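You operate a simulated robot arm through the tools that you are given. There is no shell and no other tool. Be economical: measure what you need, move in short steps, check, and stop when the job is done.

Carry out the task below with a simulated robot arm. There is one attempt and no reset: what you move stays moved.

Task
Fit the blue gasket and the grey lid on the clamped box.
Fine: gasket first, the lid on top of it; tighten both lid screws; leave the box clamped.

Only the result counts: the job must be done as asked and must still hold three seconds after the hand-in. Knocking over, shifting, dropping, spilling or breaking anything else fails it. A push-on lid holds only when it is set on centred and level and pressed home; a screw cap is set on level and turned clockwise until tight.

Robot
A 6-joint arm with a fingered hand, fixed in place. Base frame: the origin is at the foot of the arm, x ahead of it, y to its left, z up; the work surface is at about z = 0.85. Units: m, degrees, N and s.
With the tool pointing down near the work surface it reaches from about 0.3 to 0.7 m from the base axis. Its first joint turns from -166.0 to 166.0 degrees. Payload 4 kg.
Tool frame: the origin (TCP) lies between the finger pads and is the grasp point; the fingertips stand 0.022 m ahead of it; z points along the fingers, y is the line along which they close. The gripper opens to 0.112 m. The gripper's body begins 0.06 m behind the TCP. The gripper is a hand of 4 fingers: y runs from the thumb to the fingers, the wrist lies at [0, 0, -0.218] in the tool frame, and closing takes about 1.5 s.
Orientation is that of the tool frame in the base frame, as a unit quaternion [x, y, z, w]. With the fingers straight down and closing along the base's y, the tool's x points along the base's -x, its y along +y and its z along -z.

Tools
- The arm moves only by the tool servo_tool. Its argument "steps" is a list of rows, each a list of 7 numbers: the turn, a rotation vector about the base's x, y, z in units of 8 degrees (1.0 is 8 degrees), then the shift along the base's x, y, z in units of 25 mm (1.0 is 25 mm), then the closure, from 0 (fully open) to 1 (shut). In form: [[wx, wy, wz, x, y, z, gripper], ...]. A call has 1 to 8 rows; each row shifts and turns the commanded pose from where the row before left it. A call with a number of a shift or a turn outside -1 to 1 is refused whole. A row lasts 0.2 s, in which the tool goes at most 0.05 m and 8.6 degrees; a call with a longer step from one row to the next is refused whole, and so is a gripper value outside its range. Where a pose cannot be reached the arm comes as near as it can. A force on the tool above 40 N (or 10 N above the force at the start of the call, whichever is more), or a blocked arm, ends the call early, and 0.2 s more pass. Each finger travels about 0.045 m/s and halts on what it meets, pressing with about 28 N; the grip force reading is that of the motor and also rises with nothing between the fingers. The clock runs only during rows and for 0.2 s after the last one: add rows that do not move to give the fingers time. The reply holds the time, the measured pose of the TCP, the force on the tool along the base axes, the opening and the grip force, in the units named above and with some noise, with the torque about the TCP (base axes, N m) and any sound that the robot's microphone picked up, and new pictures: "show" is both (left out), scene, wrist or none.
- Cameras (640 x 400 px; columns grow to the right, rows downward): "scene" is fixed at [0.3982, 0.5024, 1.6075]; the picture's right is [-0.91, -0.41, 0.00], its down [-0.36, 0.80, -0.49] and it looks along [0.20, -0.44, -0.87] (base axes); focal length 334 px, centre (320, 200). "wrist" rides on the gripper at [0.069, 0.004, -0.083] in the tool frame; the picture's right is [-0.06, 1.00, 0.00], its down [-0.77, -0.05, -0.64] and it looks along [-0.64, -0.04, 0.77] (tool axes); focal length 243 px, centre (320, 200). There is no depth. A picture from a camera that has moved, and an enlarged one, comes with that camera's place and axes in the base frame and with its lens.
- grasp_type(shape): the hand has 4 fingers and takes this shape, open, in about a second: jaw (thumb against the fingers, like two jaws); tri (thumb and two fingers); tip (a fingertip pinch); poke (one finger out to press); point (the index stretched); flat (the hand flat); cup (the hand cupped); fist (a fist). The gripper value then closes the fingers along that shape, each until it touches; the sizes above hold for jaw. It gives what a move gives, with no picture.
- enlarge(camera, box): a new picture of the part [left, top, right, bottom] of that camera's present view, enlarged. No time passes.
- sign_off(): hands the job in; it is judged then, once.

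Work in short steps. Places have to be worked out from the pictures, the camera data and where the tool is seen: move nearer, look again, correct. Check each grasp and each placing, and mend what went wrong. You have 120 turns and 200 pictures in all, those below and enlarged ones among them. Open the gripper and draw the arm clear of the work before you hand the job in, unless the task says otherwise; then end with one line.

The tools are called after "Emit:" as name(argument=value, ...) on one line, values as JSON. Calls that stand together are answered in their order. servo_tool: Moves the arm, as the interface text tells. Its arguments: {"type":"object","properties":{"steps":{"type":"array","items":{"type":"array","items":{"type":"number"}}},"show":{"type":"string","enum":["both","scene","wrist","none"]}},"required":["steps"]} The other tools are called the same way: grasp_type (shape) gives the hand a shape; enlarge (camera, box) takes an enlarged picture of a part of a camera's view; sign_off () hands the job in.

At the start:

```text
time_s: 0.0
ee_pos: [0.3451, 0.2035, 1.2466]
ee_rot: [-0.001, 1.0, -0.001, 0.001]
contact_force: [-0.3, 0.2, 0.9]
ft_torque: [-0.03, 0.0, 0.01]
opening: 0.1121
finger_force: 0.1
shape: jaw
```

scene: 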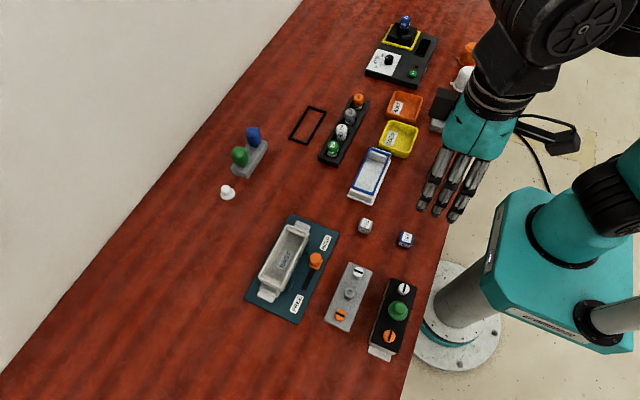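
wrist: 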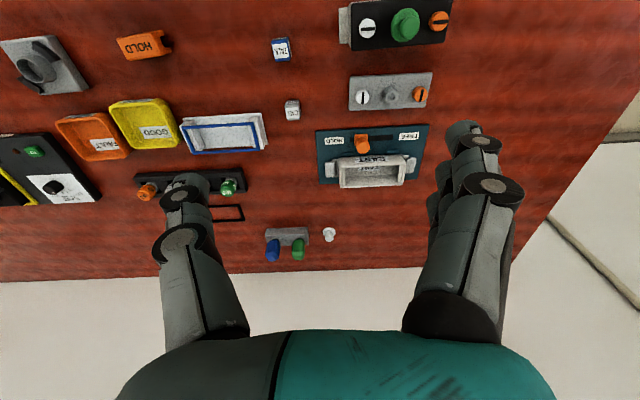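

I'll enlarge the scene view around the clamped box, the lids and the gaskets to identify the parts.

Emit:
enlarge(camera="scene", box=[220, 200, 440, 370])

Emit:
enlarge(camera="scene", box=[270, 80, 450, 210])

Emit:
enlarge(camera="wrist", box=[240, 0, 480, 200])

```text
2.35 times, centred on (330, 285) of scene
camera zoom: at [0.3982, 0.5024, 1.6075], right [-0.91, -0.41, 0.0], down [-0.36, 0.8, -0.49], along [0.2, -0.44, -0.87], focal length 787 px, centre (296, 0)
```

zoom: 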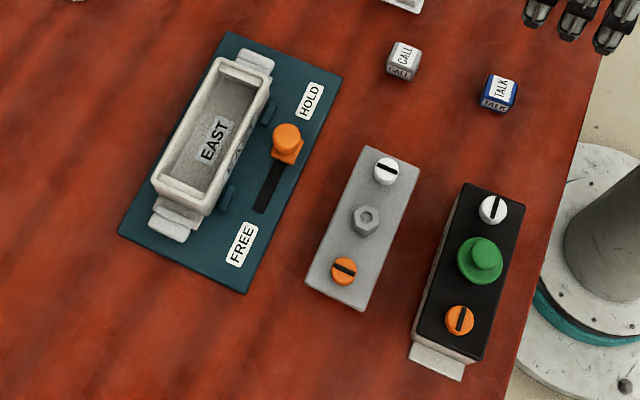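

```text
3.08 times, centred on (360, 145) of scene
camera zoom: at [0.3982, 0.5024, 1.6075], right [-0.91, -0.41, 0.0], down [-0.36, 0.8, -0.49], along [0.2, -0.44, -0.87], focal length 1029 px, centre (197, 369)
```

zoom: 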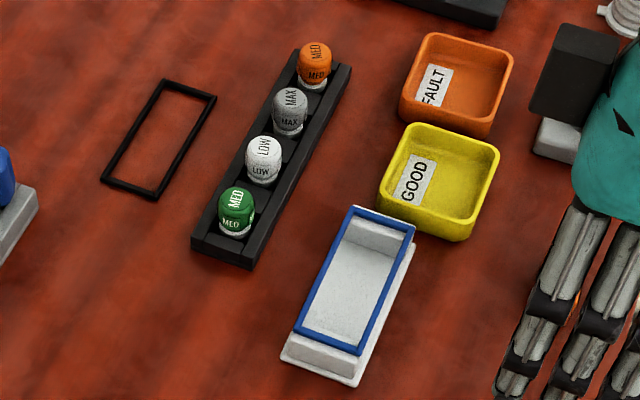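

```text
2.00 times, centred on (360, 100) of wrist
camera zoom: at [0.2755, 0.2059, 1.3331], right [0.06, 1.0, 0.0], down [0.77, -0.05, 0.64], along [0.64, -0.04, -0.77], focal length 485 px, centre (240, 400)
```

zoom: 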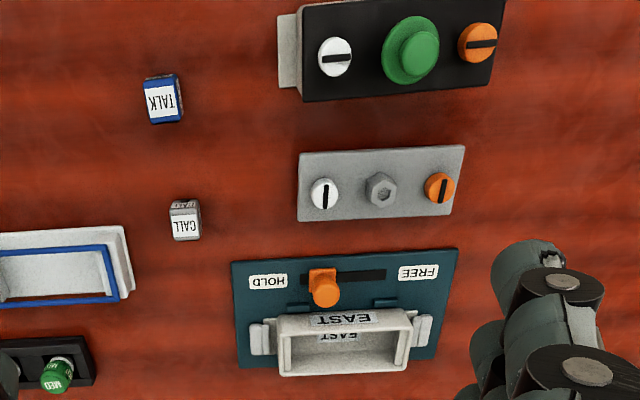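

The blue gasket lies on a white stand near (0.48, 0.00). The grey lid is near (0.41, 0.32) and the clamped box near (0.57, 0.31). I'm moving to look at the gasket up close.

Emit:
servo_tool(steps=[[0, 0, 0, 0, -1, -0.85, 0], [0, 0, 0, 0, -1, -0.85, 0], [0, 0, 0, 0, -1, -0.85, 0], [0, 0, 0, 0, -1, -0.85, 0], [0, 0, 0, 0, -1, -0.85, 0], [0, 0, 0, 0, -1, -0.85, 0], [0, 0, 0, 0, -1, -0.85, 0], [0, 0, 0, 0, -1, -0.85, 0]], show="wrist")

```text
time_s: 1.8
ee_pos: [0.3461, 0.0038, 1.0773]
ee_rot: [0.001, 1.0, 0.0, 0.0]
contact_force: [-0.4, 0.3, 0.4]
ft_torque: [0.02, 0.01, 0.01]
opening: 0.1118
finger_force: 0.1
shape: jaw
camera wrist: at [0.2769, 0.0067, 1.1616], right [0.06, 1.0, 0.0], down [0.76, -0.05, 0.64], along [0.64, -0.04, -0.77], focal length 243 px, centre (320, 200)
```

wrist: 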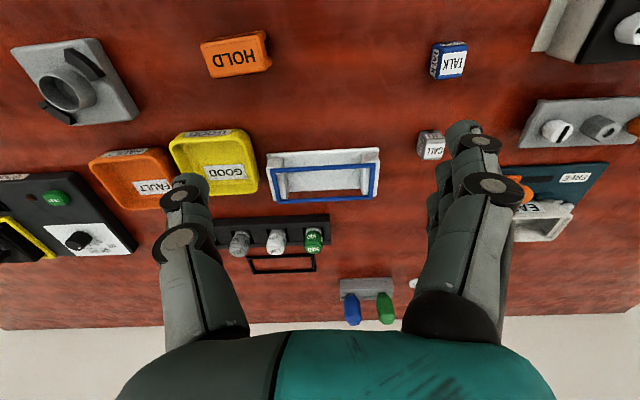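

Enlarging the gasket on its stand.

Emit:
enlarge(camera="wrist", box=[240, 120, 400, 220])

Emit:
enlarge(camera="scene", box=[330, 130, 410, 210])

```text
4.00 times, centred on (320, 170) of wrist
camera zoom: at [0.2769, 0.0067, 1.1616], right [0.06, 1.0, 0.0], down [0.76, -0.05, 0.64], along [0.64, -0.04, -0.77], focal length 970 px, centre (320, 320)
```

zoom: 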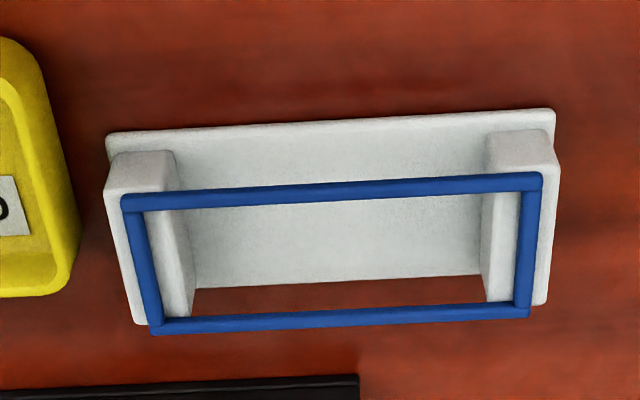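

```text
5.00 times, centred on (370, 170) of scene
camera zoom: at [0.3982, 0.5024, 1.6075], right [-0.91, -0.41, 0.0], down [-0.36, 0.8, -0.49], along [0.2, -0.44, -0.87], focal length 1672 px, centre (70, 350)
```

zoom: 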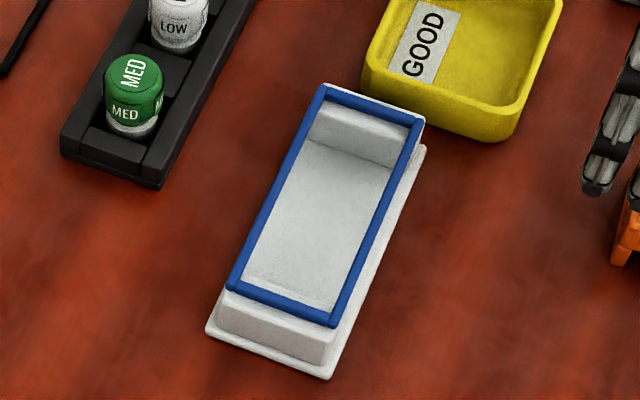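

Two views agree: the gasket centre is about (0.478, 0.000), its top z is about 0.886, its size is 57 x 141 mm, and it is aligned with y. Next I look closely at the box and lid.

Emit:
servo_tool(steps=[[0, 0, 0, 0.2, 1, 0, 0], [0, 0, 0, 0.2, 1, 0, 0], [0, 0, 0, 0.2, 1, 0, 0], [0, 0, 0, 0.2, 1, 0, 0], [0, 0, 0, 0.2, 1, 0, 0], [0, 0, 0, 0.2, 1, 0, 0], [0, 0, 0, 0.2, 1, 0, 0], [0, 0, 0, 0.2, 1, 0, 0]], show="none")

Emit:
servo_tool(steps=[[0, 0, 0, 0.2, 1, 0, 0], [0, 0, 0, 0.2, 1, 0, 0], [0, 0, 0, 0.2, 1, 0, 0], [0, 0, 0, 0.2, 1, 0, 0], [0, 0, 0, 0, 0, 0, 0]], show="wrist")

Emit:
enlarge(camera="wrist", box=[220, 60, 420, 210])

```text
time_s: 3.6
ee_pos: [0.3841, 0.2037, 1.0791]
ee_rot: [0.001, 1.0, 0.0, -0.001]
contact_force: [0.7, 0.4, -0.1]
ft_torque: [-0.01, -0.02, 0.02]
opening: 0.1121
finger_force: 0.0
shape: jaw
```

```text
time_s: 4.8
ee_pos: [0.4052, 0.3055, 1.0773]
ee_rot: [0.0, 1.0, 0.0, 0.0]
contact_force: [-0.8, 0.1, 0.1]
ft_torque: [0.0, -0.01, 0.01]
opening: 0.1117
finger_force: 0.1
shape: jaw
camera wrist: at [0.3362, 0.3085, 1.162], right [0.06, 1.0, 0.0], down [0.77, -0.05, 0.64], along [0.64, -0.04, -0.77], focal length 243 px, centre (320, 200)
```

wrist: 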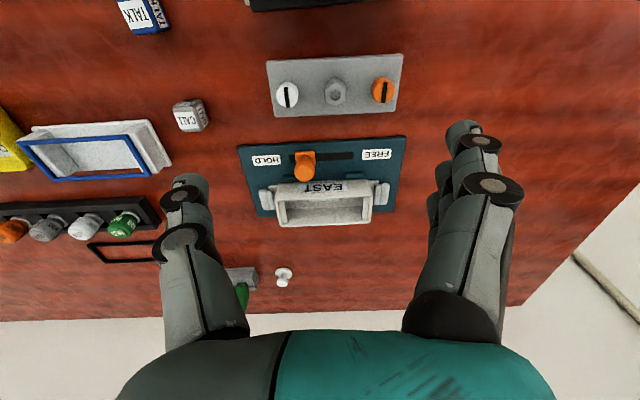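

```text
2.67 times, centred on (320, 135) of wrist
camera zoom: at [0.3362, 0.3085, 1.162], right [0.06, 1.0, 0.0], down [0.77, -0.05, 0.64], along [0.64, -0.04, -0.77], focal length 647 px, centre (320, 373)
```

zoom: 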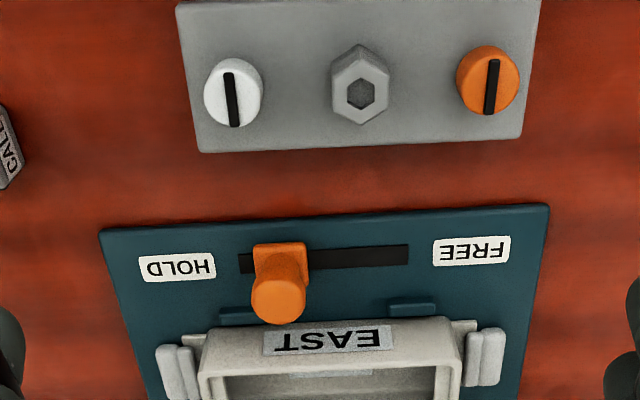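

The lid has a hex knob between its two slotted screws. Enlarging the box rim further.

Emit:
enlarge(camera="wrist", box=[250, 140, 410, 240])

Emit:
enlarge(camera="scene", box=[240, 210, 340, 310])

Emit:
enlarge(camera="wrist", box=[260, 40, 420, 140])

Emit:
enlarge(camera="scene", box=[320, 250, 430, 360])

```text
4.00 times, centred on (330, 190) of wrist
camera zoom: at [0.3362, 0.3085, 1.162], right [0.06, 1.0, 0.0], down [0.77, -0.05, 0.64], along [0.64, -0.04, -0.77], focal length 970 px, centre (280, 240)
```

zoom: 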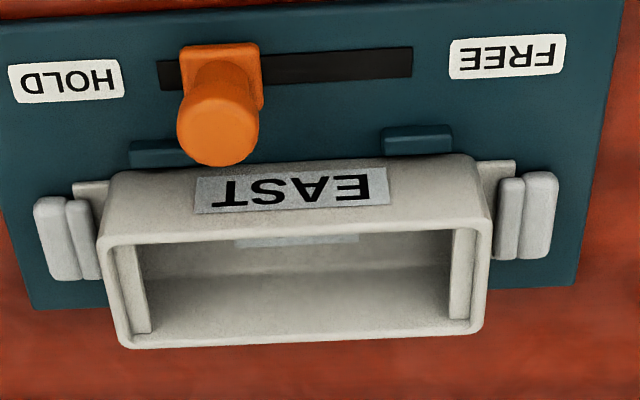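

```text
4.00 times, centred on (290, 260) of scene
camera zoom: at [0.3982, 0.5024, 1.6075], right [-0.91, -0.41, 0.0], down [-0.36, 0.8, -0.49], along [0.2, -0.44, -0.87], focal length 1337 px, centre (440, -40)
```

zoom: 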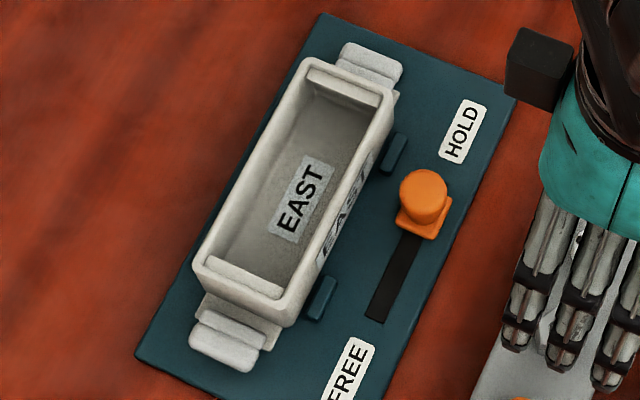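

```text
4.00 times, centred on (340, 90) of wrist
camera zoom: at [0.3362, 0.3085, 1.162], right [0.06, 1.0, 0.0], down [0.77, -0.05, 0.64], along [0.64, -0.04, -0.77], focal length 970 px, centre (240, 640)
```

zoom: 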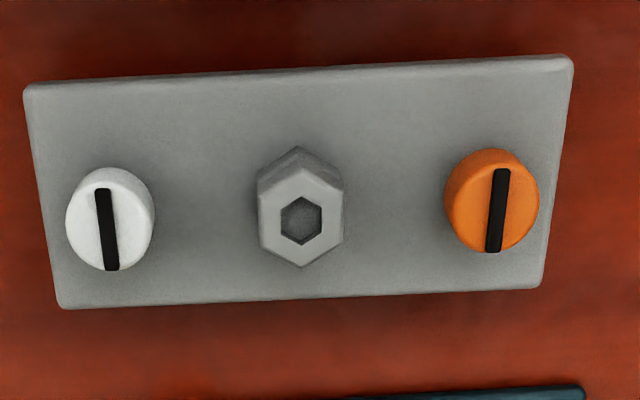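

```text
3.64 times, centred on (375, 305) of scene
camera zoom: at [0.3982, 0.5024, 1.6075], right [-0.91, -0.41, 0.0], down [-0.36, 0.8, -0.49], along [0.2, -0.44, -0.87], focal length 1216 px, centre (120, -182)
```

zoom: 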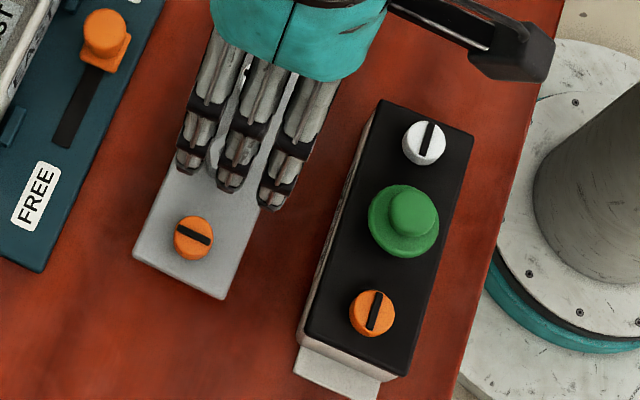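

The box rim is at z≈0.90 with its centre near (0.5765, 0.301). The lid top is at z≈0.885 with its centre near (0.412, 0.3195), and the gasket matches the rim size. I'll turn the hand -90° about z so it closes along x, and go above the gasket.

Emit:
servo_tool(steps=[[0, 0, -0.9375, 0.243, -1, 0, 0], [0, 0, -0.9375, 0.243, -1, 0, 0], [0, 0, -0.9375, 0.243, -1, 0, 0], [0, 0, -0.9375, 0.243, -1, 0, 0], [0, 0, -0.9375, 0.243, -1, 0, 0], [0, 0, -0.9375, 0.243, -1, 0, 0], [0, 0, -0.9375, 0.243, -1, 0, 0], [0, 0, -0.9375, 0.243, -1, 0, 0]], show="none")

Emit:
servo_tool(steps=[[0, 0, -0.9375, 0.243, -1, 0, 0.3], [0, 0, -0.9375, 0.243, -1, 0, 0.3], [0, 0, -0.9375, 0.243, -1, -0.5, 0.3], [0, 0, -0.9375, 0.243, -1, -0.5, 0.3], [0, 0, 0, 0, -0.2, -0.5, 0.3], [0, 0, 0, 0, 0, -0.5, 0.3]], show="both")

```text
time_s: 6.6
ee_pos: [0.4559, 0.1023, 1.0784]
ee_rot: [0.5, 0.866, 0.0, 0.001]
contact_force: [0.1, -1.1, 0.1]
ft_torque: [-0.01, -0.01, 0.02]
opening: 0.112
finger_force: 0.0
shape: jaw
```

```text
time_s: 8.0
ee_pos: [0.4782, -0.0046, 1.028]
ee_rot: [0.708, 0.706, 0.0, -0.001]
contact_force: [-0.1, -0.1, 0.0]
ft_torque: [0.02, 0.02, 0.0]
opening: 0.079
finger_force: 0.0
shape: jaw
camera wrist: at [0.4821, 0.065, 1.1132], right [1.0, -0.06, 0.0], down [-0.05, -0.77, 0.64], along [-0.04, -0.64, -0.77], focal length 243 px, centre (320, 200)
```

scene: 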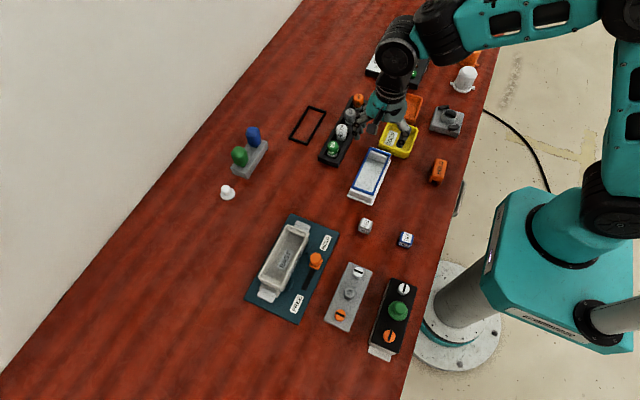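
wrist: 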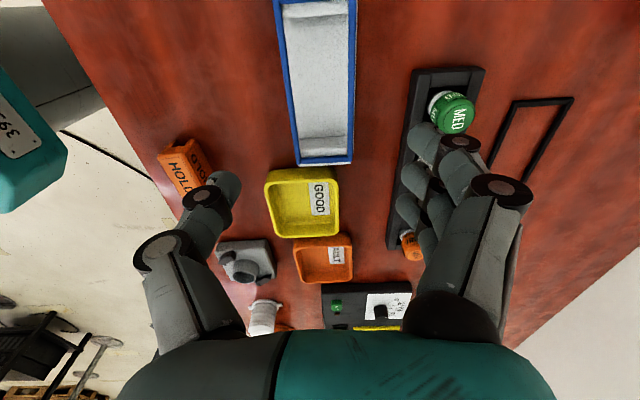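

Opening is 79 mm and the thumb is on the -x side. I descend with the fingers straddling the gasket, stopping a little high to check.

Emit:
servo_tool(steps=[[0, 0, 0, 0, 0.1, -1, 0.3], [0, 0, 0, 0, 0.1, -1, 0.3], [0, 0, 0, 0, 0, -1, 0.3], [0, 0, 0, 0, 0, -0.8, 0.3], [0, 0, 0, 0, 0, -0.5, 0.3], [0, 0, 0, 0, 0, 0, 0.3]], show="both")

Emit:
enlarge(camera="scene", box=[330, 120, 430, 220])

Emit:
enlarge(camera="wrist", box=[200, 90, 440, 240])

```text
time_s: 9.4
ee_pos: [0.4796, 0.0026, 0.9218]
ee_rot: [0.707, 0.708, 0.0, -0.001]
contact_force: [-0.2, -0.3, 0.5]
ft_torque: [0.0, -0.02, 0.02]
opening: 0.0789
finger_force: 0.1
shape: jaw
camera wrist: at [0.4834, 0.0709, 1.0061], right [1.0, -0.06, 0.0], down [-0.05, -0.77, 0.64], along [-0.04, -0.64, -0.77], focal length 243 px, centre (320, 200)
```

scene: 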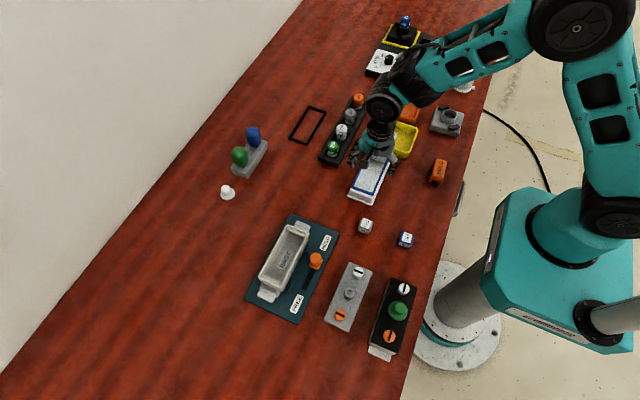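
wrist: 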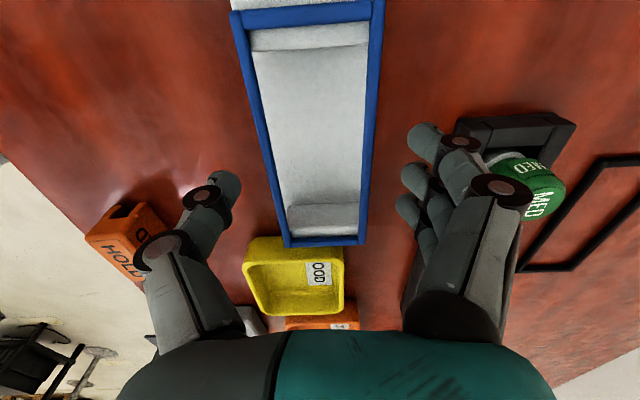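

```text
4.00 times, centred on (380, 170) of scene
camera zoom: at [0.3982, 0.5024, 1.6075], right [-0.91, -0.41, 0.0], down [-0.36, 0.8, -0.49], along [0.2, -0.44, -0.87], focal length 1337 px, centre (80, 320)
```

zoom: 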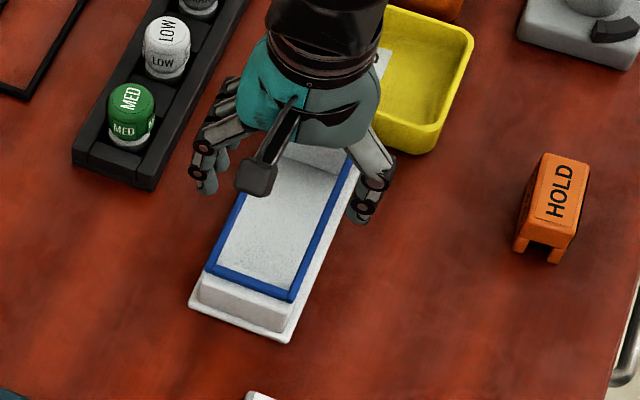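

```text
2.67 times, centred on (320, 165) of wrist
camera zoom: at [0.4834, 0.0709, 1.0061], right [1.0, -0.06, 0.0], down [-0.05, -0.77, 0.64], along [-0.04, -0.64, -0.77], focal length 647 px, centre (320, 293)
```

zoom: 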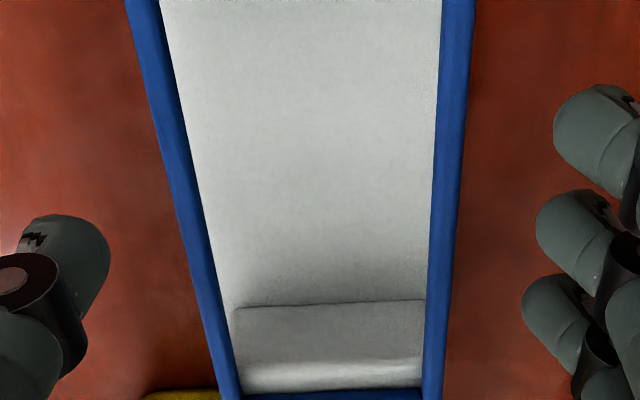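

The gasket is centred at x≈0.479 and its top is z≈0.889. I lower so the tips sit about 5 mm below its top, then close.

Emit:
servo_tool(steps=[[0, 0, 0, 0, -0.1, -0.62, 0.3], [0, 0, 0, 0, 0, 0, 0.4], [0, 0, 0, 0, 0, 0, 0.5], [0, 0, 0, 0, 0, 0, 0.6], [0, 0, 0, 0, 0, 0, 0.6], [0, 0, 0, 0, 0, 0, 0.6]], show="wrist")

Emit:
enlarge(camera="scene", box=[340, 130, 420, 210])

```text
time_s: 10.8
ee_pos: [0.4798, -0.0016, 0.9056]
ee_rot: [0.707, 0.707, 0.0, 0.001]
contact_force: [-0.2, 0.3, 10.7]
ft_torque: [-0.04, 0.34, 0.01]
opening: 0.0524
finger_force: 28.4
shape: jaw
camera wrist: at [0.4838, 0.0671, 0.9902], right [1.0, -0.06, 0.0], down [-0.05, -0.77, 0.64], along [-0.04, -0.64, -0.77], focal length 243 px, centre (320, 200)
```

wrist: 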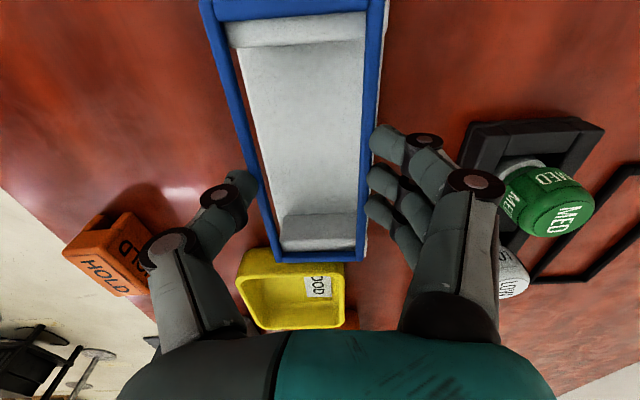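

```text
5.00 times, centred on (380, 170) of scene
camera zoom: at [0.3982, 0.5024, 1.6075], right [-0.91, -0.41, 0.0], down [-0.36, 0.8, -0.49], along [0.2, -0.44, -0.87], focal length 1672 px, centre (20, 350)
```

zoom: 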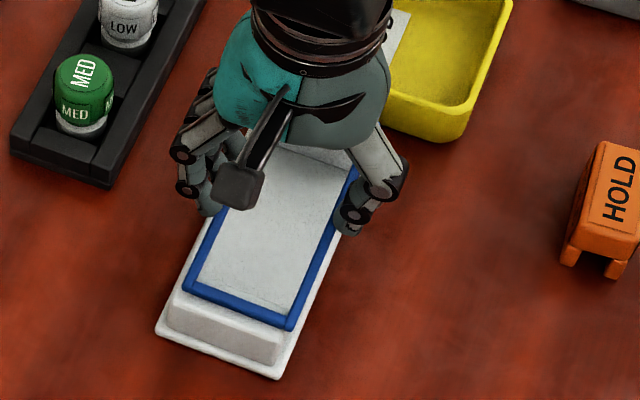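

Gripped at about 52 mm with 28 N. I lift slowly and check.

Emit:
servo_tool(steps=[[0, 0, 0, 0, 0, 0.2, 0.6], [0, 0, 0, 0, 0, 0.4, 0.6], [0, 0, 0, 0, 0, 0.6, 0.6], [0, 0, 0, 0, 0, 0.8, 0.6], [0, 0, 0, 0, 0, 0, 0.6]], show="wrist")

Emit:
enlarge(camera="scene", box=[340, 130, 420, 210])

```text
time_s: 12.0
ee_pos: [0.478, -0.0035, 0.9574]
ee_rot: [0.707, 0.707, -0.001, 0.0]
contact_force: [-0.6, 0.4, 0.5]
ft_torque: [0.0, -0.04, 0.01]
opening: 0.0453
finger_force: 27.9
shape: jaw
camera wrist: at [0.4823, 0.0667, 1.0421], right [1.0, -0.06, 0.0], down [-0.05, -0.77, 0.64], along [-0.04, -0.64, -0.77], focal length 243 px, centre (320, 200)
```

wrist: 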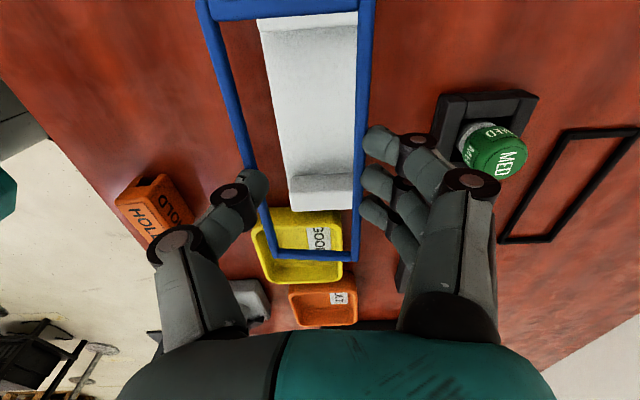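

```text
5.00 times, centred on (380, 170) of scene
camera zoom: at [0.3982, 0.5024, 1.6075], right [-0.91, -0.41, 0.0], down [-0.36, 0.8, -0.49], along [0.2, -0.44, -0.87], focal length 1672 px, centre (20, 350)
```

zoom: 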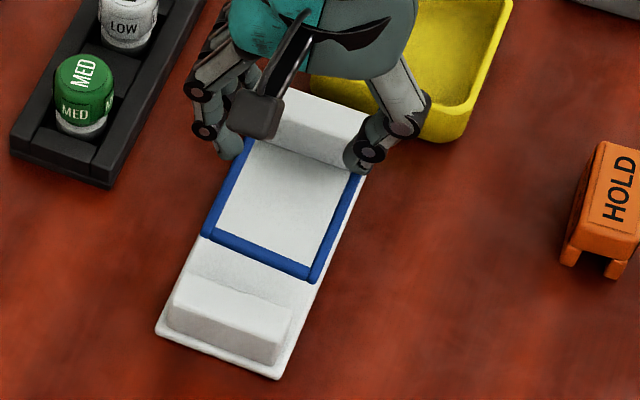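

The gasket is up and level, but sits about 8 mm to -x of the TCP. I carry it over to above the box and then measure precisely.

Emit:
servo_tool(steps=[[0, 0, 0, 0, 0, 1, 0.6], [0, 0, 0, 0.35, 0.97, 0, 0.6], [0, 0, 0, 0.35, 0.97, 0, 0.6], [0, 0, 0, 0.35, 0.97, 0, 0.6], [0, 0, 0, 0.35, 0.97, 0, 0.6], [0, 0, 0, 0.35, 0.97, 0, 0.6], [0, 0, 0, 0.35, 0.97, 0, 0.6], [0, 0, 0, 0.35, 0.97, 0, 0.6]], show="none")

Emit:
servo_tool(steps=[[0, 0, 0, 0.35, 0.97, 0, 0.6], [0, 0, 0, 0.35, 0.97, 0, 0.6], [0, 0, 0, 0.35, 0.97, 0, 0.6], [0, 0, 0, 0.35, 0.97, 0, 0.6], [0, 0, 0, 0.35, 0.97, 0, 0.6], [0, 0, 0, 0, 0, -1, 0.6], [0, 0, 0, 0, 0, 0, 0.6]], show="both")

Emit:
enlarge(camera="scene", box=[240, 200, 340, 300])

Emit:
enlarge(camera="wrist", box=[200, 200, 400, 300])

```text
time_s: 13.8
ee_pos: [0.5386, 0.1675, 0.9815]
ee_rot: [0.707, 0.708, 0.0, 0.0]
contact_force: [0.6, 0.1, -0.2]
ft_torque: [0.02, 0.0, 0.0]
opening: 0.0453
finger_force: 28.2
shape: jaw
```

```text
time_s: 15.4
ee_pos: [0.5851, 0.2901, 0.9557]
ee_rot: [0.707, 0.707, -0.001, 0.0]
contact_force: [0.4, 0.4, -0.2]
ft_torque: [-0.03, -0.02, 0.02]
opening: 0.0452
finger_force: 27.9
shape: jaw
camera wrist: at [0.5887, 0.3593, 1.0391], right [1.0, -0.06, 0.0], down [-0.05, -0.77, 0.64], along [-0.04, -0.64, -0.77], focal length 243 px, centre (320, 200)
```

scene: 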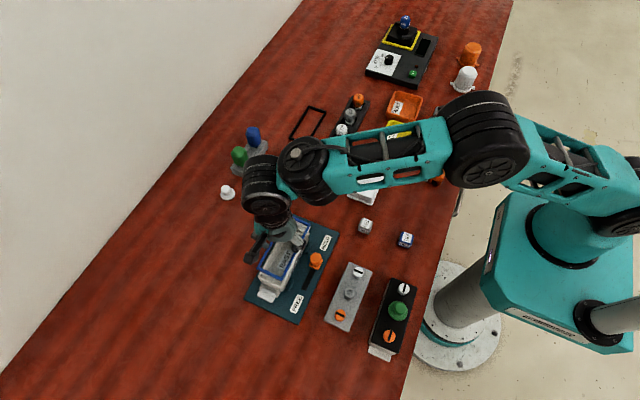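
wrist: 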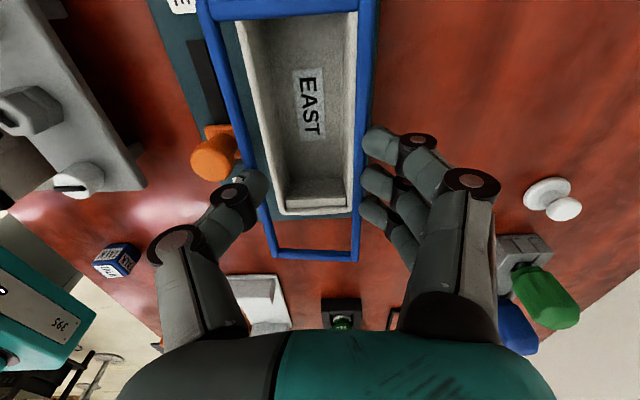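

```text
4.00 times, centred on (290, 250) of scene
camera zoom: at [0.3982, 0.5024, 1.6075], right [-0.91, -0.41, 0.0], down [-0.36, 0.8, -0.49], along [0.2, -0.44, -0.87], focal length 1337 px, centre (440, 0)
```

zoom: 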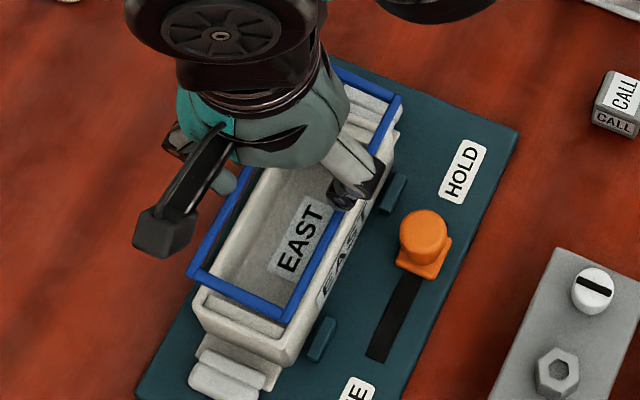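

```text
3.20 times, centred on (300, 250) of wrist
camera zoom: at [0.5887, 0.3593, 1.0391], right [1.0, -0.06, 0.0], down [-0.05, -0.77, 0.64], along [-0.04, -0.64, -0.77], focal length 776 px, centre (384, 40)
```

zoom: 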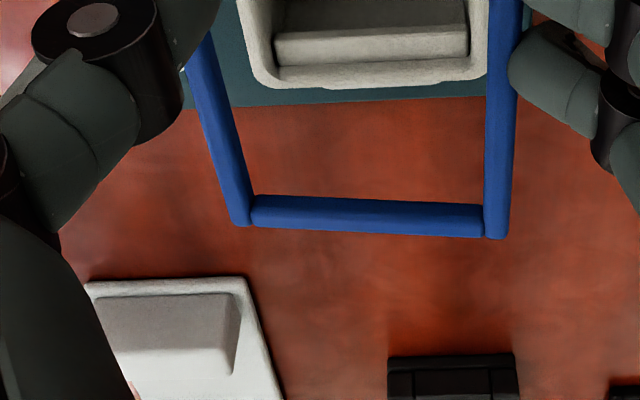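

The box looks square in the view, but the gasket is rolled about 6° with its +x side higher. I roll it level about +y, shift slightly, and lower part way to recheck.

Emit:
servo_tool(steps=[[0, 0.35, 0, 0.07, 0.08, 0, 0.6], [0, 0.35, 0, 0.07, 0.08, -0.4, 0.6], [0, 0, 0, 0, 0, -0.5, 0.6], [0, 0, 0, 0, 0, 0, 0.6]], show="wrist")

Emit:
enlarge(camera="scene", box=[240, 200, 340, 300])

Emit:
enlarge(camera="wrist", box=[200, 170, 400, 270])

```text
time_s: 16.4
ee_pos: [0.5878, 0.2927, 0.9328]
ee_rot: [0.706, 0.707, -0.034, -0.034]
contact_force: [-0.8, -0.3, -0.5]
ft_torque: [-0.01, -0.01, -0.01]
opening: 0.0453
finger_force: 28.4
shape: jaw
camera wrist: at [0.6003, 0.3624, 1.0165], right [0.99, -0.06, -0.1], down [0.01, -0.77, 0.64], along [-0.12, -0.64, -0.76], focal length 243 px, centre (320, 200)
```

wrist: 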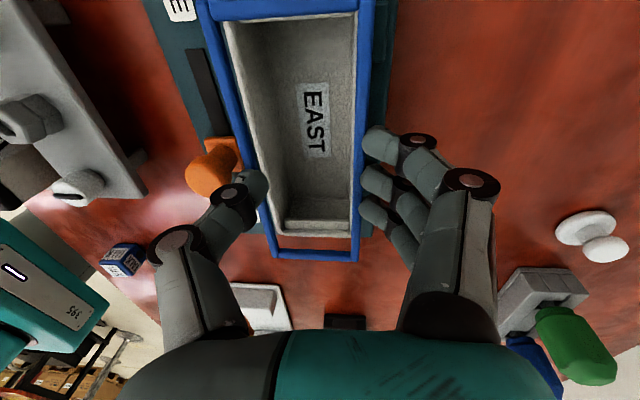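

```text
4.00 times, centred on (290, 250) of scene
camera zoom: at [0.3982, 0.5024, 1.6075], right [-0.91, -0.41, 0.0], down [-0.36, 0.8, -0.49], along [0.2, -0.44, -0.87], focal length 1337 px, centre (440, 0)
```

zoom: 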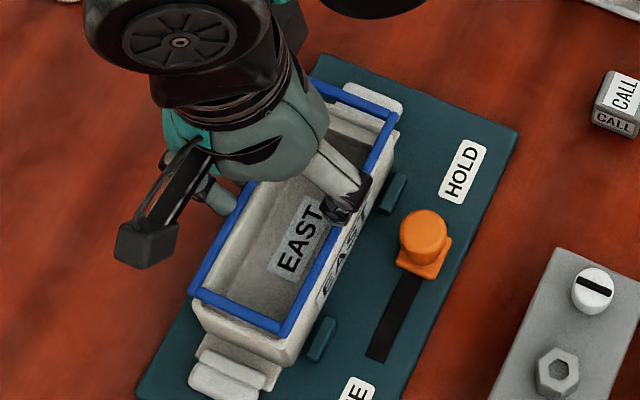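

```text
3.20 times, centred on (300, 220) of wrist
camera zoom: at [0.6003, 0.3624, 1.0165], right [0.99, -0.06, -0.1], down [0.01, -0.77, 0.64], along [-0.12, -0.64, -0.76], focal length 776 px, centre (384, 136)
```

zoom: 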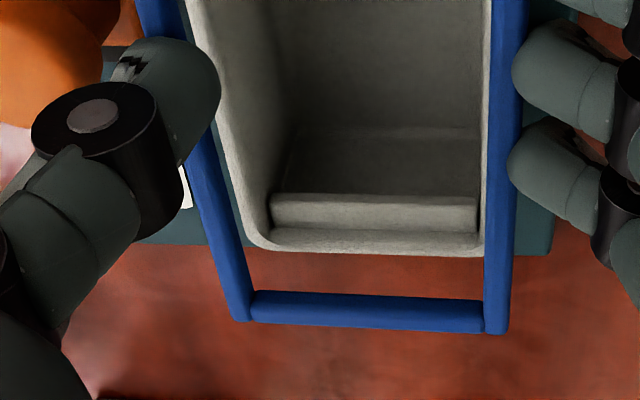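

The gasket is now level, parallel and aligned to the rim within about 1–2 mm in both views. I lower it further.

Emit:
servo_tool(steps=[[0, 0, 0, 0, 0.03, -0.2, 0.6], [0, 0, 0, 0, 0, -0.2, 0.6], [0, 0, 0, 0, 0, 0, 0.6]], show="wrist")

Emit:
enlarge(camera="scene", box=[240, 200, 340, 300])

Emit:
enlarge(camera="wrist", box=[200, 170, 400, 270])

```text
time_s: 17.2
ee_pos: [0.5876, 0.2958, 0.9229]
ee_rot: [0.706, 0.706, -0.035, -0.034]
contact_force: [-0.2, -1.0, -0.4]
ft_torque: [-0.02, 0.01, 0.05]
opening: 0.0451
finger_force: 28.4
shape: jaw
camera wrist: at [0.6002, 0.3637, 1.007], right [0.99, -0.06, -0.1], down [0.01, -0.77, 0.64], along [-0.12, -0.64, -0.76], focal length 243 px, centre (320, 200)
```

wrist: 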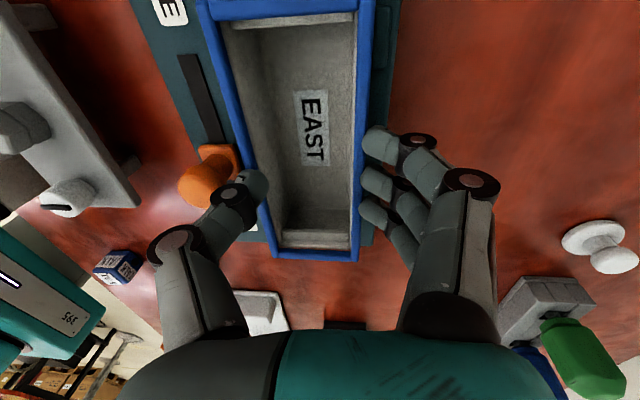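

```text
4.00 times, centred on (290, 250) of scene
camera zoom: at [0.3982, 0.5024, 1.6075], right [-0.91, -0.41, 0.0], down [-0.36, 0.8, -0.49], along [0.2, -0.44, -0.87], focal length 1337 px, centre (440, 0)
```

zoom: 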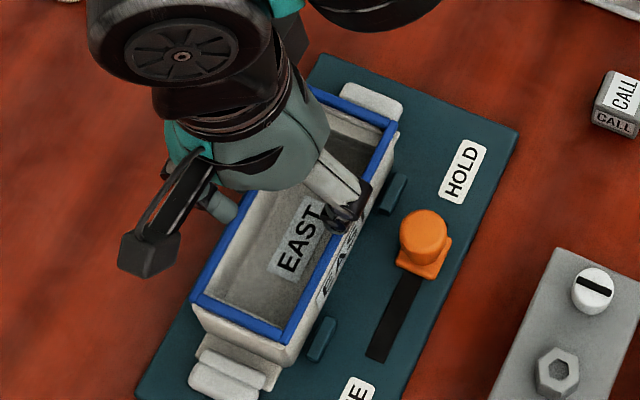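

```text
3.20 times, centred on (300, 220) of wrist
camera zoom: at [0.6002, 0.3637, 1.007], right [0.99, -0.06, -0.1], down [0.01, -0.77, 0.64], along [-0.12, -0.64, -0.76], focal length 776 px, centre (384, 136)
```

zoom: 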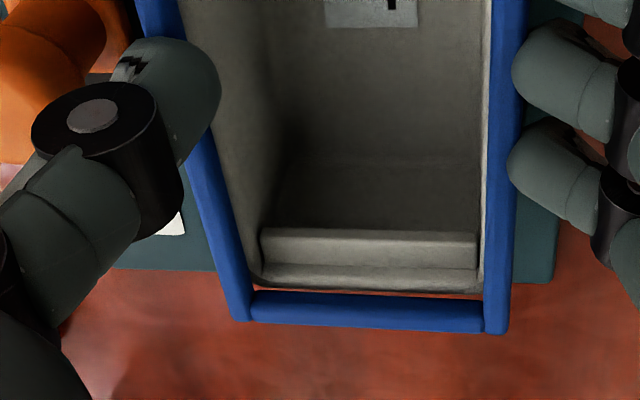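

Both views agree within about 1 mm. I lower in 2 mm steps until there is contact.

Emit:
servo_tool(steps=[[0, 0, 0, -0.03, -0.02, -0.08, 0.6], [0, 0, 0, 0, 0, -0.08, 0.6], [0, 0, 0, 0, 0, 0, 0.6]], show="none")

Emit:
enlarge(camera="wrist", box=[200, 170, 400, 270])

Emit:
enlarge(camera="scene", box=[240, 200, 340, 300])

```text
time_s: 18.0
ee_pos: [0.5873, 0.2943, 0.9224]
ee_rot: [0.706, 0.706, -0.032, -0.034]
contact_force: [3.9, -0.6, 26.3]
ft_torque: [-0.08, 0.8, 0.07]
opening: 0.0447
finger_force: 28.4
shape: jaw
```

```text
3.20 times, centred on (300, 220) of wrist
camera zoom: at [0.5995, 0.3632, 1.0051], right [0.99, -0.06, -0.09], down [0.01, -0.77, 0.64], along [-0.11, -0.64, -0.76], focal length 776 px, centre (384, 136)
```

zoom: 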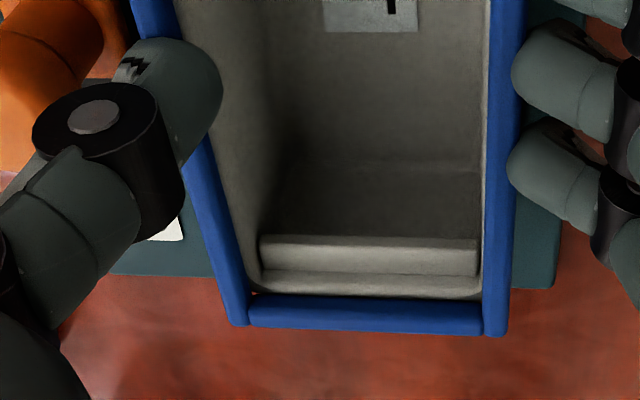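

```text
4.00 times, centred on (290, 250) of scene
camera zoom: at [0.3982, 0.5024, 1.6075], right [-0.91, -0.41, 0.0], down [-0.36, 0.8, -0.49], along [0.2, -0.44, -0.87], focal length 1337 px, centre (440, 0)
```

zoom: 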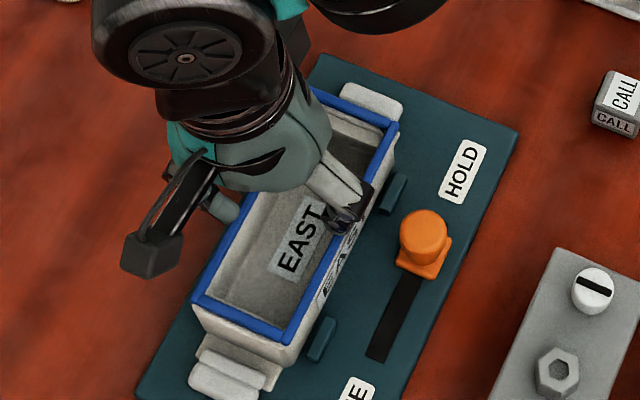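

There is 26 N of contact on the thumb side, so the thumb tip, hooked slightly under the gasket, is touching the rim. I ease up 1.5 mm and open gently so the gasket settles onto the rim.

Emit:
servo_tool(steps=[[0, 0, 0, 0, 0, 0.06, 0.6], [0, 0, 0, 0, 0, 0.02, 0.56], [0, 0, 0, 0, 0, 0, 0.52], [0, 0, 0, 0, 0, 0, 0.48], [0, 0, 0, 0, 0, 0, 0.44], [0, 0, 0, 0, 0, 0, 0.4], [0, 0, 0, 0, 0, 0, 0.38]], show="wrist")

Emit:
enlarge(camera="wrist", box=[200, 170, 400, 270])

Emit:
enlarge(camera="scene", box=[240, 200, 340, 300])

```text
time_s: 19.6
ee_pos: [0.5875, 0.2938, 0.9218]
ee_rot: [0.706, 0.707, -0.034, -0.034]
contact_force: [2.1, 0.6, 7.1]
ft_torque: [-0.02, 0.22, -0.01]
opening: 0.069
finger_force: 0.1
shape: jaw
camera wrist: at [0.5993, 0.3628, 1.0051], right [0.99, -0.06, -0.1], down [0.01, -0.77, 0.64], along [-0.12, -0.64, -0.76], focal length 243 px, centre (320, 200)
```

wrist: 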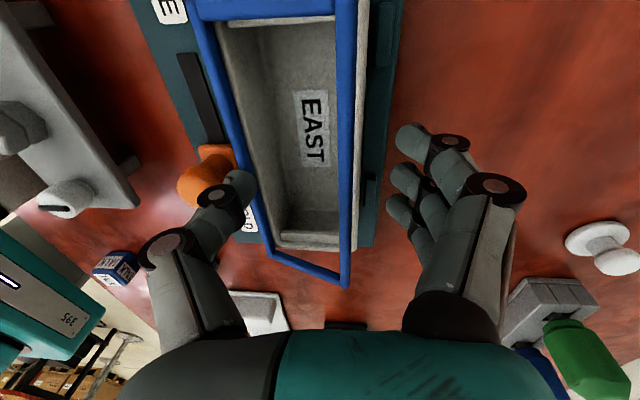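

```text
3.20 times, centred on (300, 220) of wrist
camera zoom: at [0.5993, 0.3628, 1.0051], right [0.99, -0.06, -0.1], down [0.01, -0.77, 0.64], along [-0.12, -0.64, -0.76], focal length 776 px, centre (384, 136)
```

zoom: 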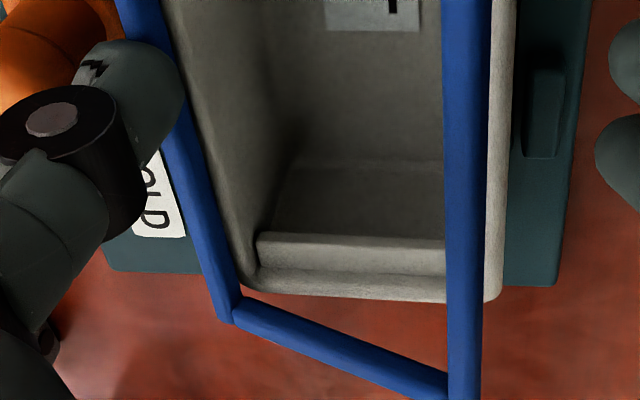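

```text
4.00 times, centred on (290, 250) of scene
camera zoom: at [0.3982, 0.5024, 1.6075], right [-0.91, -0.41, 0.0], down [-0.36, 0.8, -0.49], along [0.2, -0.44, -0.87], focal length 1337 px, centre (440, 0)
```

zoom: 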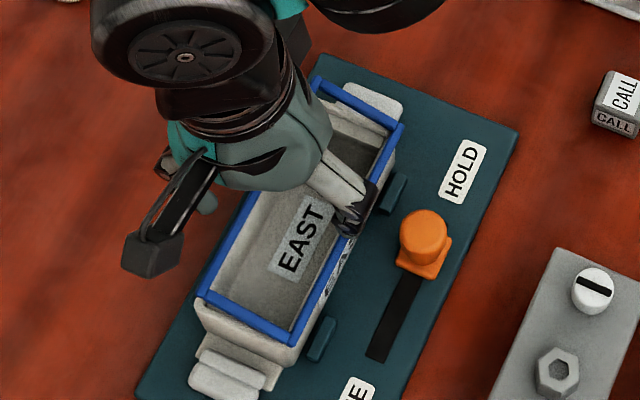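

The gasket tipped: the thumb is pressing its -x bar and the +x side is raised. I raise slightly to relieve the thumb and see where it settles.

Emit:
servo_tool(steps=[[0, 0, 0, 0, 0, 0.06, 0.38], [0, 0, 0, 0, 0, 0.06, 0.38], [0, 0, 0, 0, 0, 0, 0.38]], show="none")

Emit:
enlarge(camera="wrist", box=[200, 100, 440, 280])

Emit:
enlarge(camera="scene", box=[240, 200, 340, 300])

```text
time_s: 20.4
ee_pos: [0.5869, 0.2949, 0.9244]
ee_rot: [0.706, 0.706, -0.035, -0.036]
contact_force: [0.3, 0.1, 0.0]
ft_torque: [-0.03, -0.02, 0.0]
opening: 0.069
finger_force: 0.1
shape: jaw
```

```text
2.22 times, centred on (320, 190) of wrist
camera zoom: at [0.5991, 0.3629, 1.0079], right [0.99, -0.06, -0.1], down [0.01, -0.77, 0.64], along [-0.12, -0.64, -0.76], focal length 539 px, centre (320, 222)
```

zoom: 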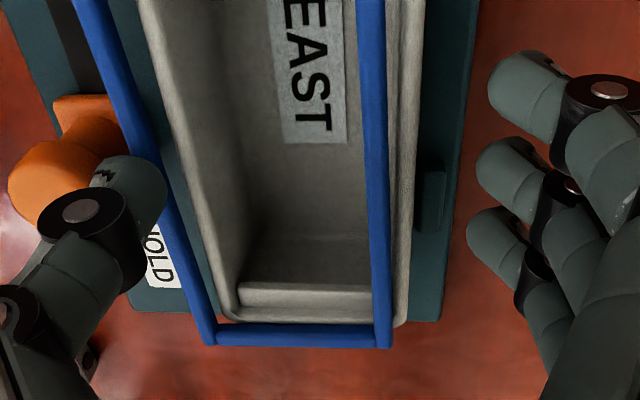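

```text
4.00 times, centred on (290, 250) of scene
camera zoom: at [0.3982, 0.5024, 1.6075], right [-0.91, -0.41, 0.0], down [-0.36, 0.8, -0.49], along [0.2, -0.44, -0.87], focal length 1337 px, centre (440, 0)
```

zoom: 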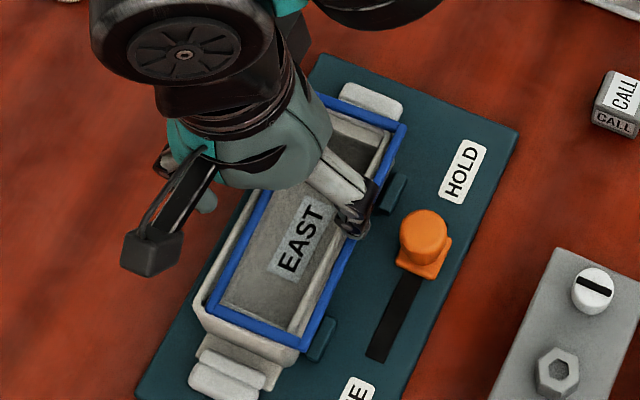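

The gasket now lies on the box but is about 9 mm too far to -x and rotated about 2.5°. I'll level the tool, open more, place the thumb just outside the -x bar, and push it back.

Emit:
servo_tool(steps=[[0, 0, 0, 0, 0, 0.5, 0.38], [0, -0.35, 0, -0.14, 0.29, 0, 0.25], [0, -0.35, 0, -0.14, 0.29, 0, 0.15], [0, 0, 0, 0, 0, 0, 0.15], [0, 0, 0, 0, 0, -0.3, 0.15], [0, 0, 0, 0, 0, 0, 0.15]], show="none")

Emit:
enlarge(camera="wrist", box=[180, 60, 460, 280])

Emit:
enlarge(camera="scene", box=[240, 200, 340, 300])

```text
time_s: 21.8
ee_pos: [0.5799, 0.3087, 0.9285]
ee_rot: [0.706, 0.708, 0.0, 0.0]
contact_force: [0.7, 0.1, -0.3]
ft_torque: [-0.02, -0.02, -0.03]
opening: 0.095
finger_force: 0.0
shape: jaw
```

```text
1.82 times, centred on (320, 170) of wrist
camera zoom: at [0.5837, 0.3781, 1.0139], right [1.0, -0.06, 0.0], down [-0.05, -0.77, 0.64], along [-0.04, -0.64, -0.77], focal length 441 px, centre (320, 254)
```

zoom: 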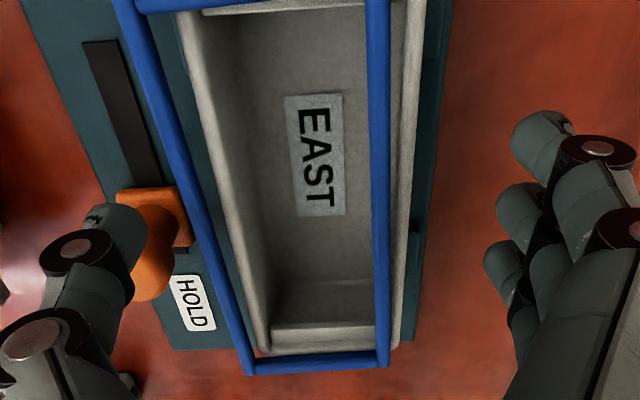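

```text
4.00 times, centred on (290, 250) of scene
camera zoom: at [0.3982, 0.5024, 1.6075], right [-0.91, -0.41, 0.0], down [-0.36, 0.8, -0.49], along [0.2, -0.44, -0.87], focal length 1337 px, centre (440, 0)
```

zoom: 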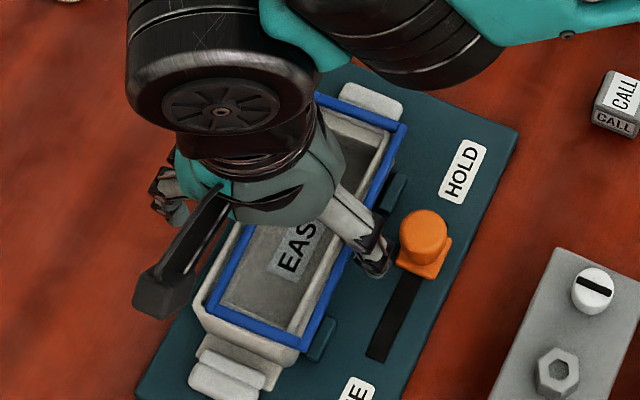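

The thumb is clear outside the gasket bar and beside the clamp knob. I lower another 4 mm and push +x gradually.

Emit:
servo_tool(steps=[[0, 0, 0, 0, 0, -0.18, 0.15], [0, 0, 0, 0.1, 0, 0, 0.15], [0, 0, 0, 0.1, 0, 0, 0.15], [0, 0, 0, 0.1, 0, 0, 0.15], [0, 0, 0, 0.1, 0, 0, 0.15], [0, 0, 0, 0, 0, 0, 0.15]], show="none")

Emit:
enlarge(camera="wrist", box=[180, 60, 460, 280])

Emit:
enlarge(camera="scene", box=[240, 200, 340, 300])

```text
time_s: 23.2
ee_pos: [0.5892, 0.3091, 0.9246]
ee_rot: [0.707, 0.707, 0.0, 0.0]
contact_force: [-0.2, -0.2, -0.5]
ft_torque: [0.0, 0.01, -0.03]
opening: 0.0947
finger_force: 0.1
shape: jaw
```

```text
1.82 times, centred on (320, 170) of wrist
camera zoom: at [0.5935, 0.3775, 1.0087], right [1.0, -0.06, 0.0], down [-0.05, -0.77, 0.64], along [-0.04, -0.64, -0.77], focal length 441 px, centre (320, 254)
```

zoom: 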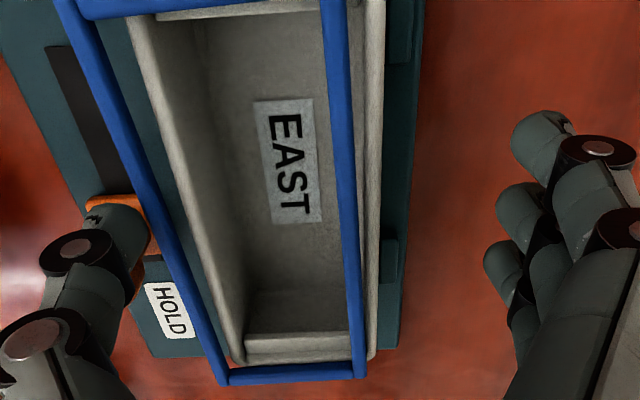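

```text
4.00 times, centred on (290, 250) of scene
camera zoom: at [0.3982, 0.5024, 1.6075], right [-0.91, -0.41, 0.0], down [-0.36, 0.8, -0.49], along [0.2, -0.44, -0.87], focal length 1337 px, centre (440, 0)
```

zoom: 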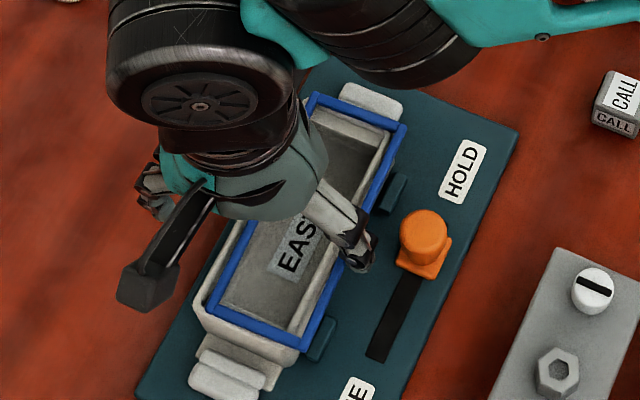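

The thumb is just about at the bar and no force shows yet. I continue pushing +x by 6 mm.

Emit:
servo_tool(steps=[[0, 0, 0, 0.08, 0, 0, 0.15], [0, 0, 0, 0.08, 0, 0, 0.15], [0, 0, 0, 0.08, 0, 0, 0.15], [0, 0, 0, 0, 0, 0, 0.15]], show="none")

Emit:
enlarge(camera="wrist", box=[180, 60, 460, 280])

Emit:
enlarge(camera="scene", box=[240, 200, 340, 300])

```text
time_s: 24.2
ee_pos: [0.5968, 0.31, 0.9248]
ee_rot: [0.707, 0.707, 0.0, 0.001]
contact_force: [0.1, 0.3, -0.8]
ft_torque: [0.0, 0.03, 0.0]
opening: 0.0952
finger_force: 0.0
shape: jaw
```

```text
1.82 times, centred on (320, 170) of wrist
camera zoom: at [0.6002, 0.3788, 1.0096], right [1.0, -0.06, 0.0], down [-0.05, -0.77, 0.64], along [-0.04, -0.64, -0.77], focal length 441 px, centre (320, 254)
```

zoom: 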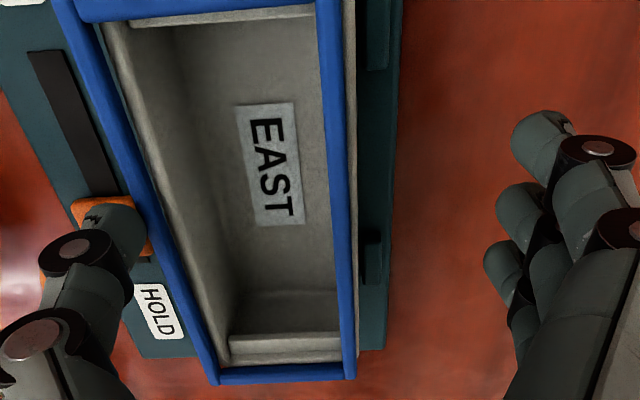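

```text
4.00 times, centred on (290, 250) of scene
camera zoom: at [0.3982, 0.5024, 1.6075], right [-0.91, -0.41, 0.0], down [-0.36, 0.8, -0.49], along [0.2, -0.44, -0.87], focal length 1337 px, centre (440, 0)
```

zoom: 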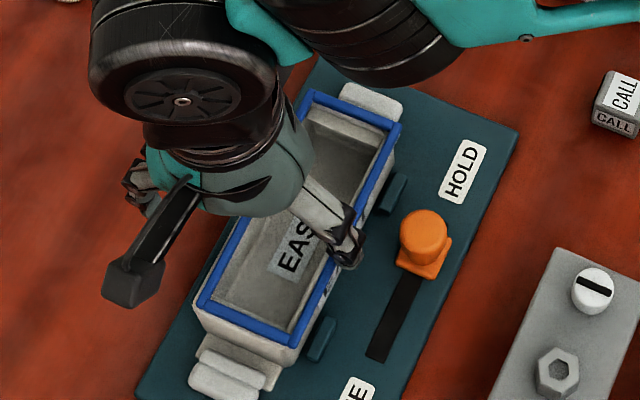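

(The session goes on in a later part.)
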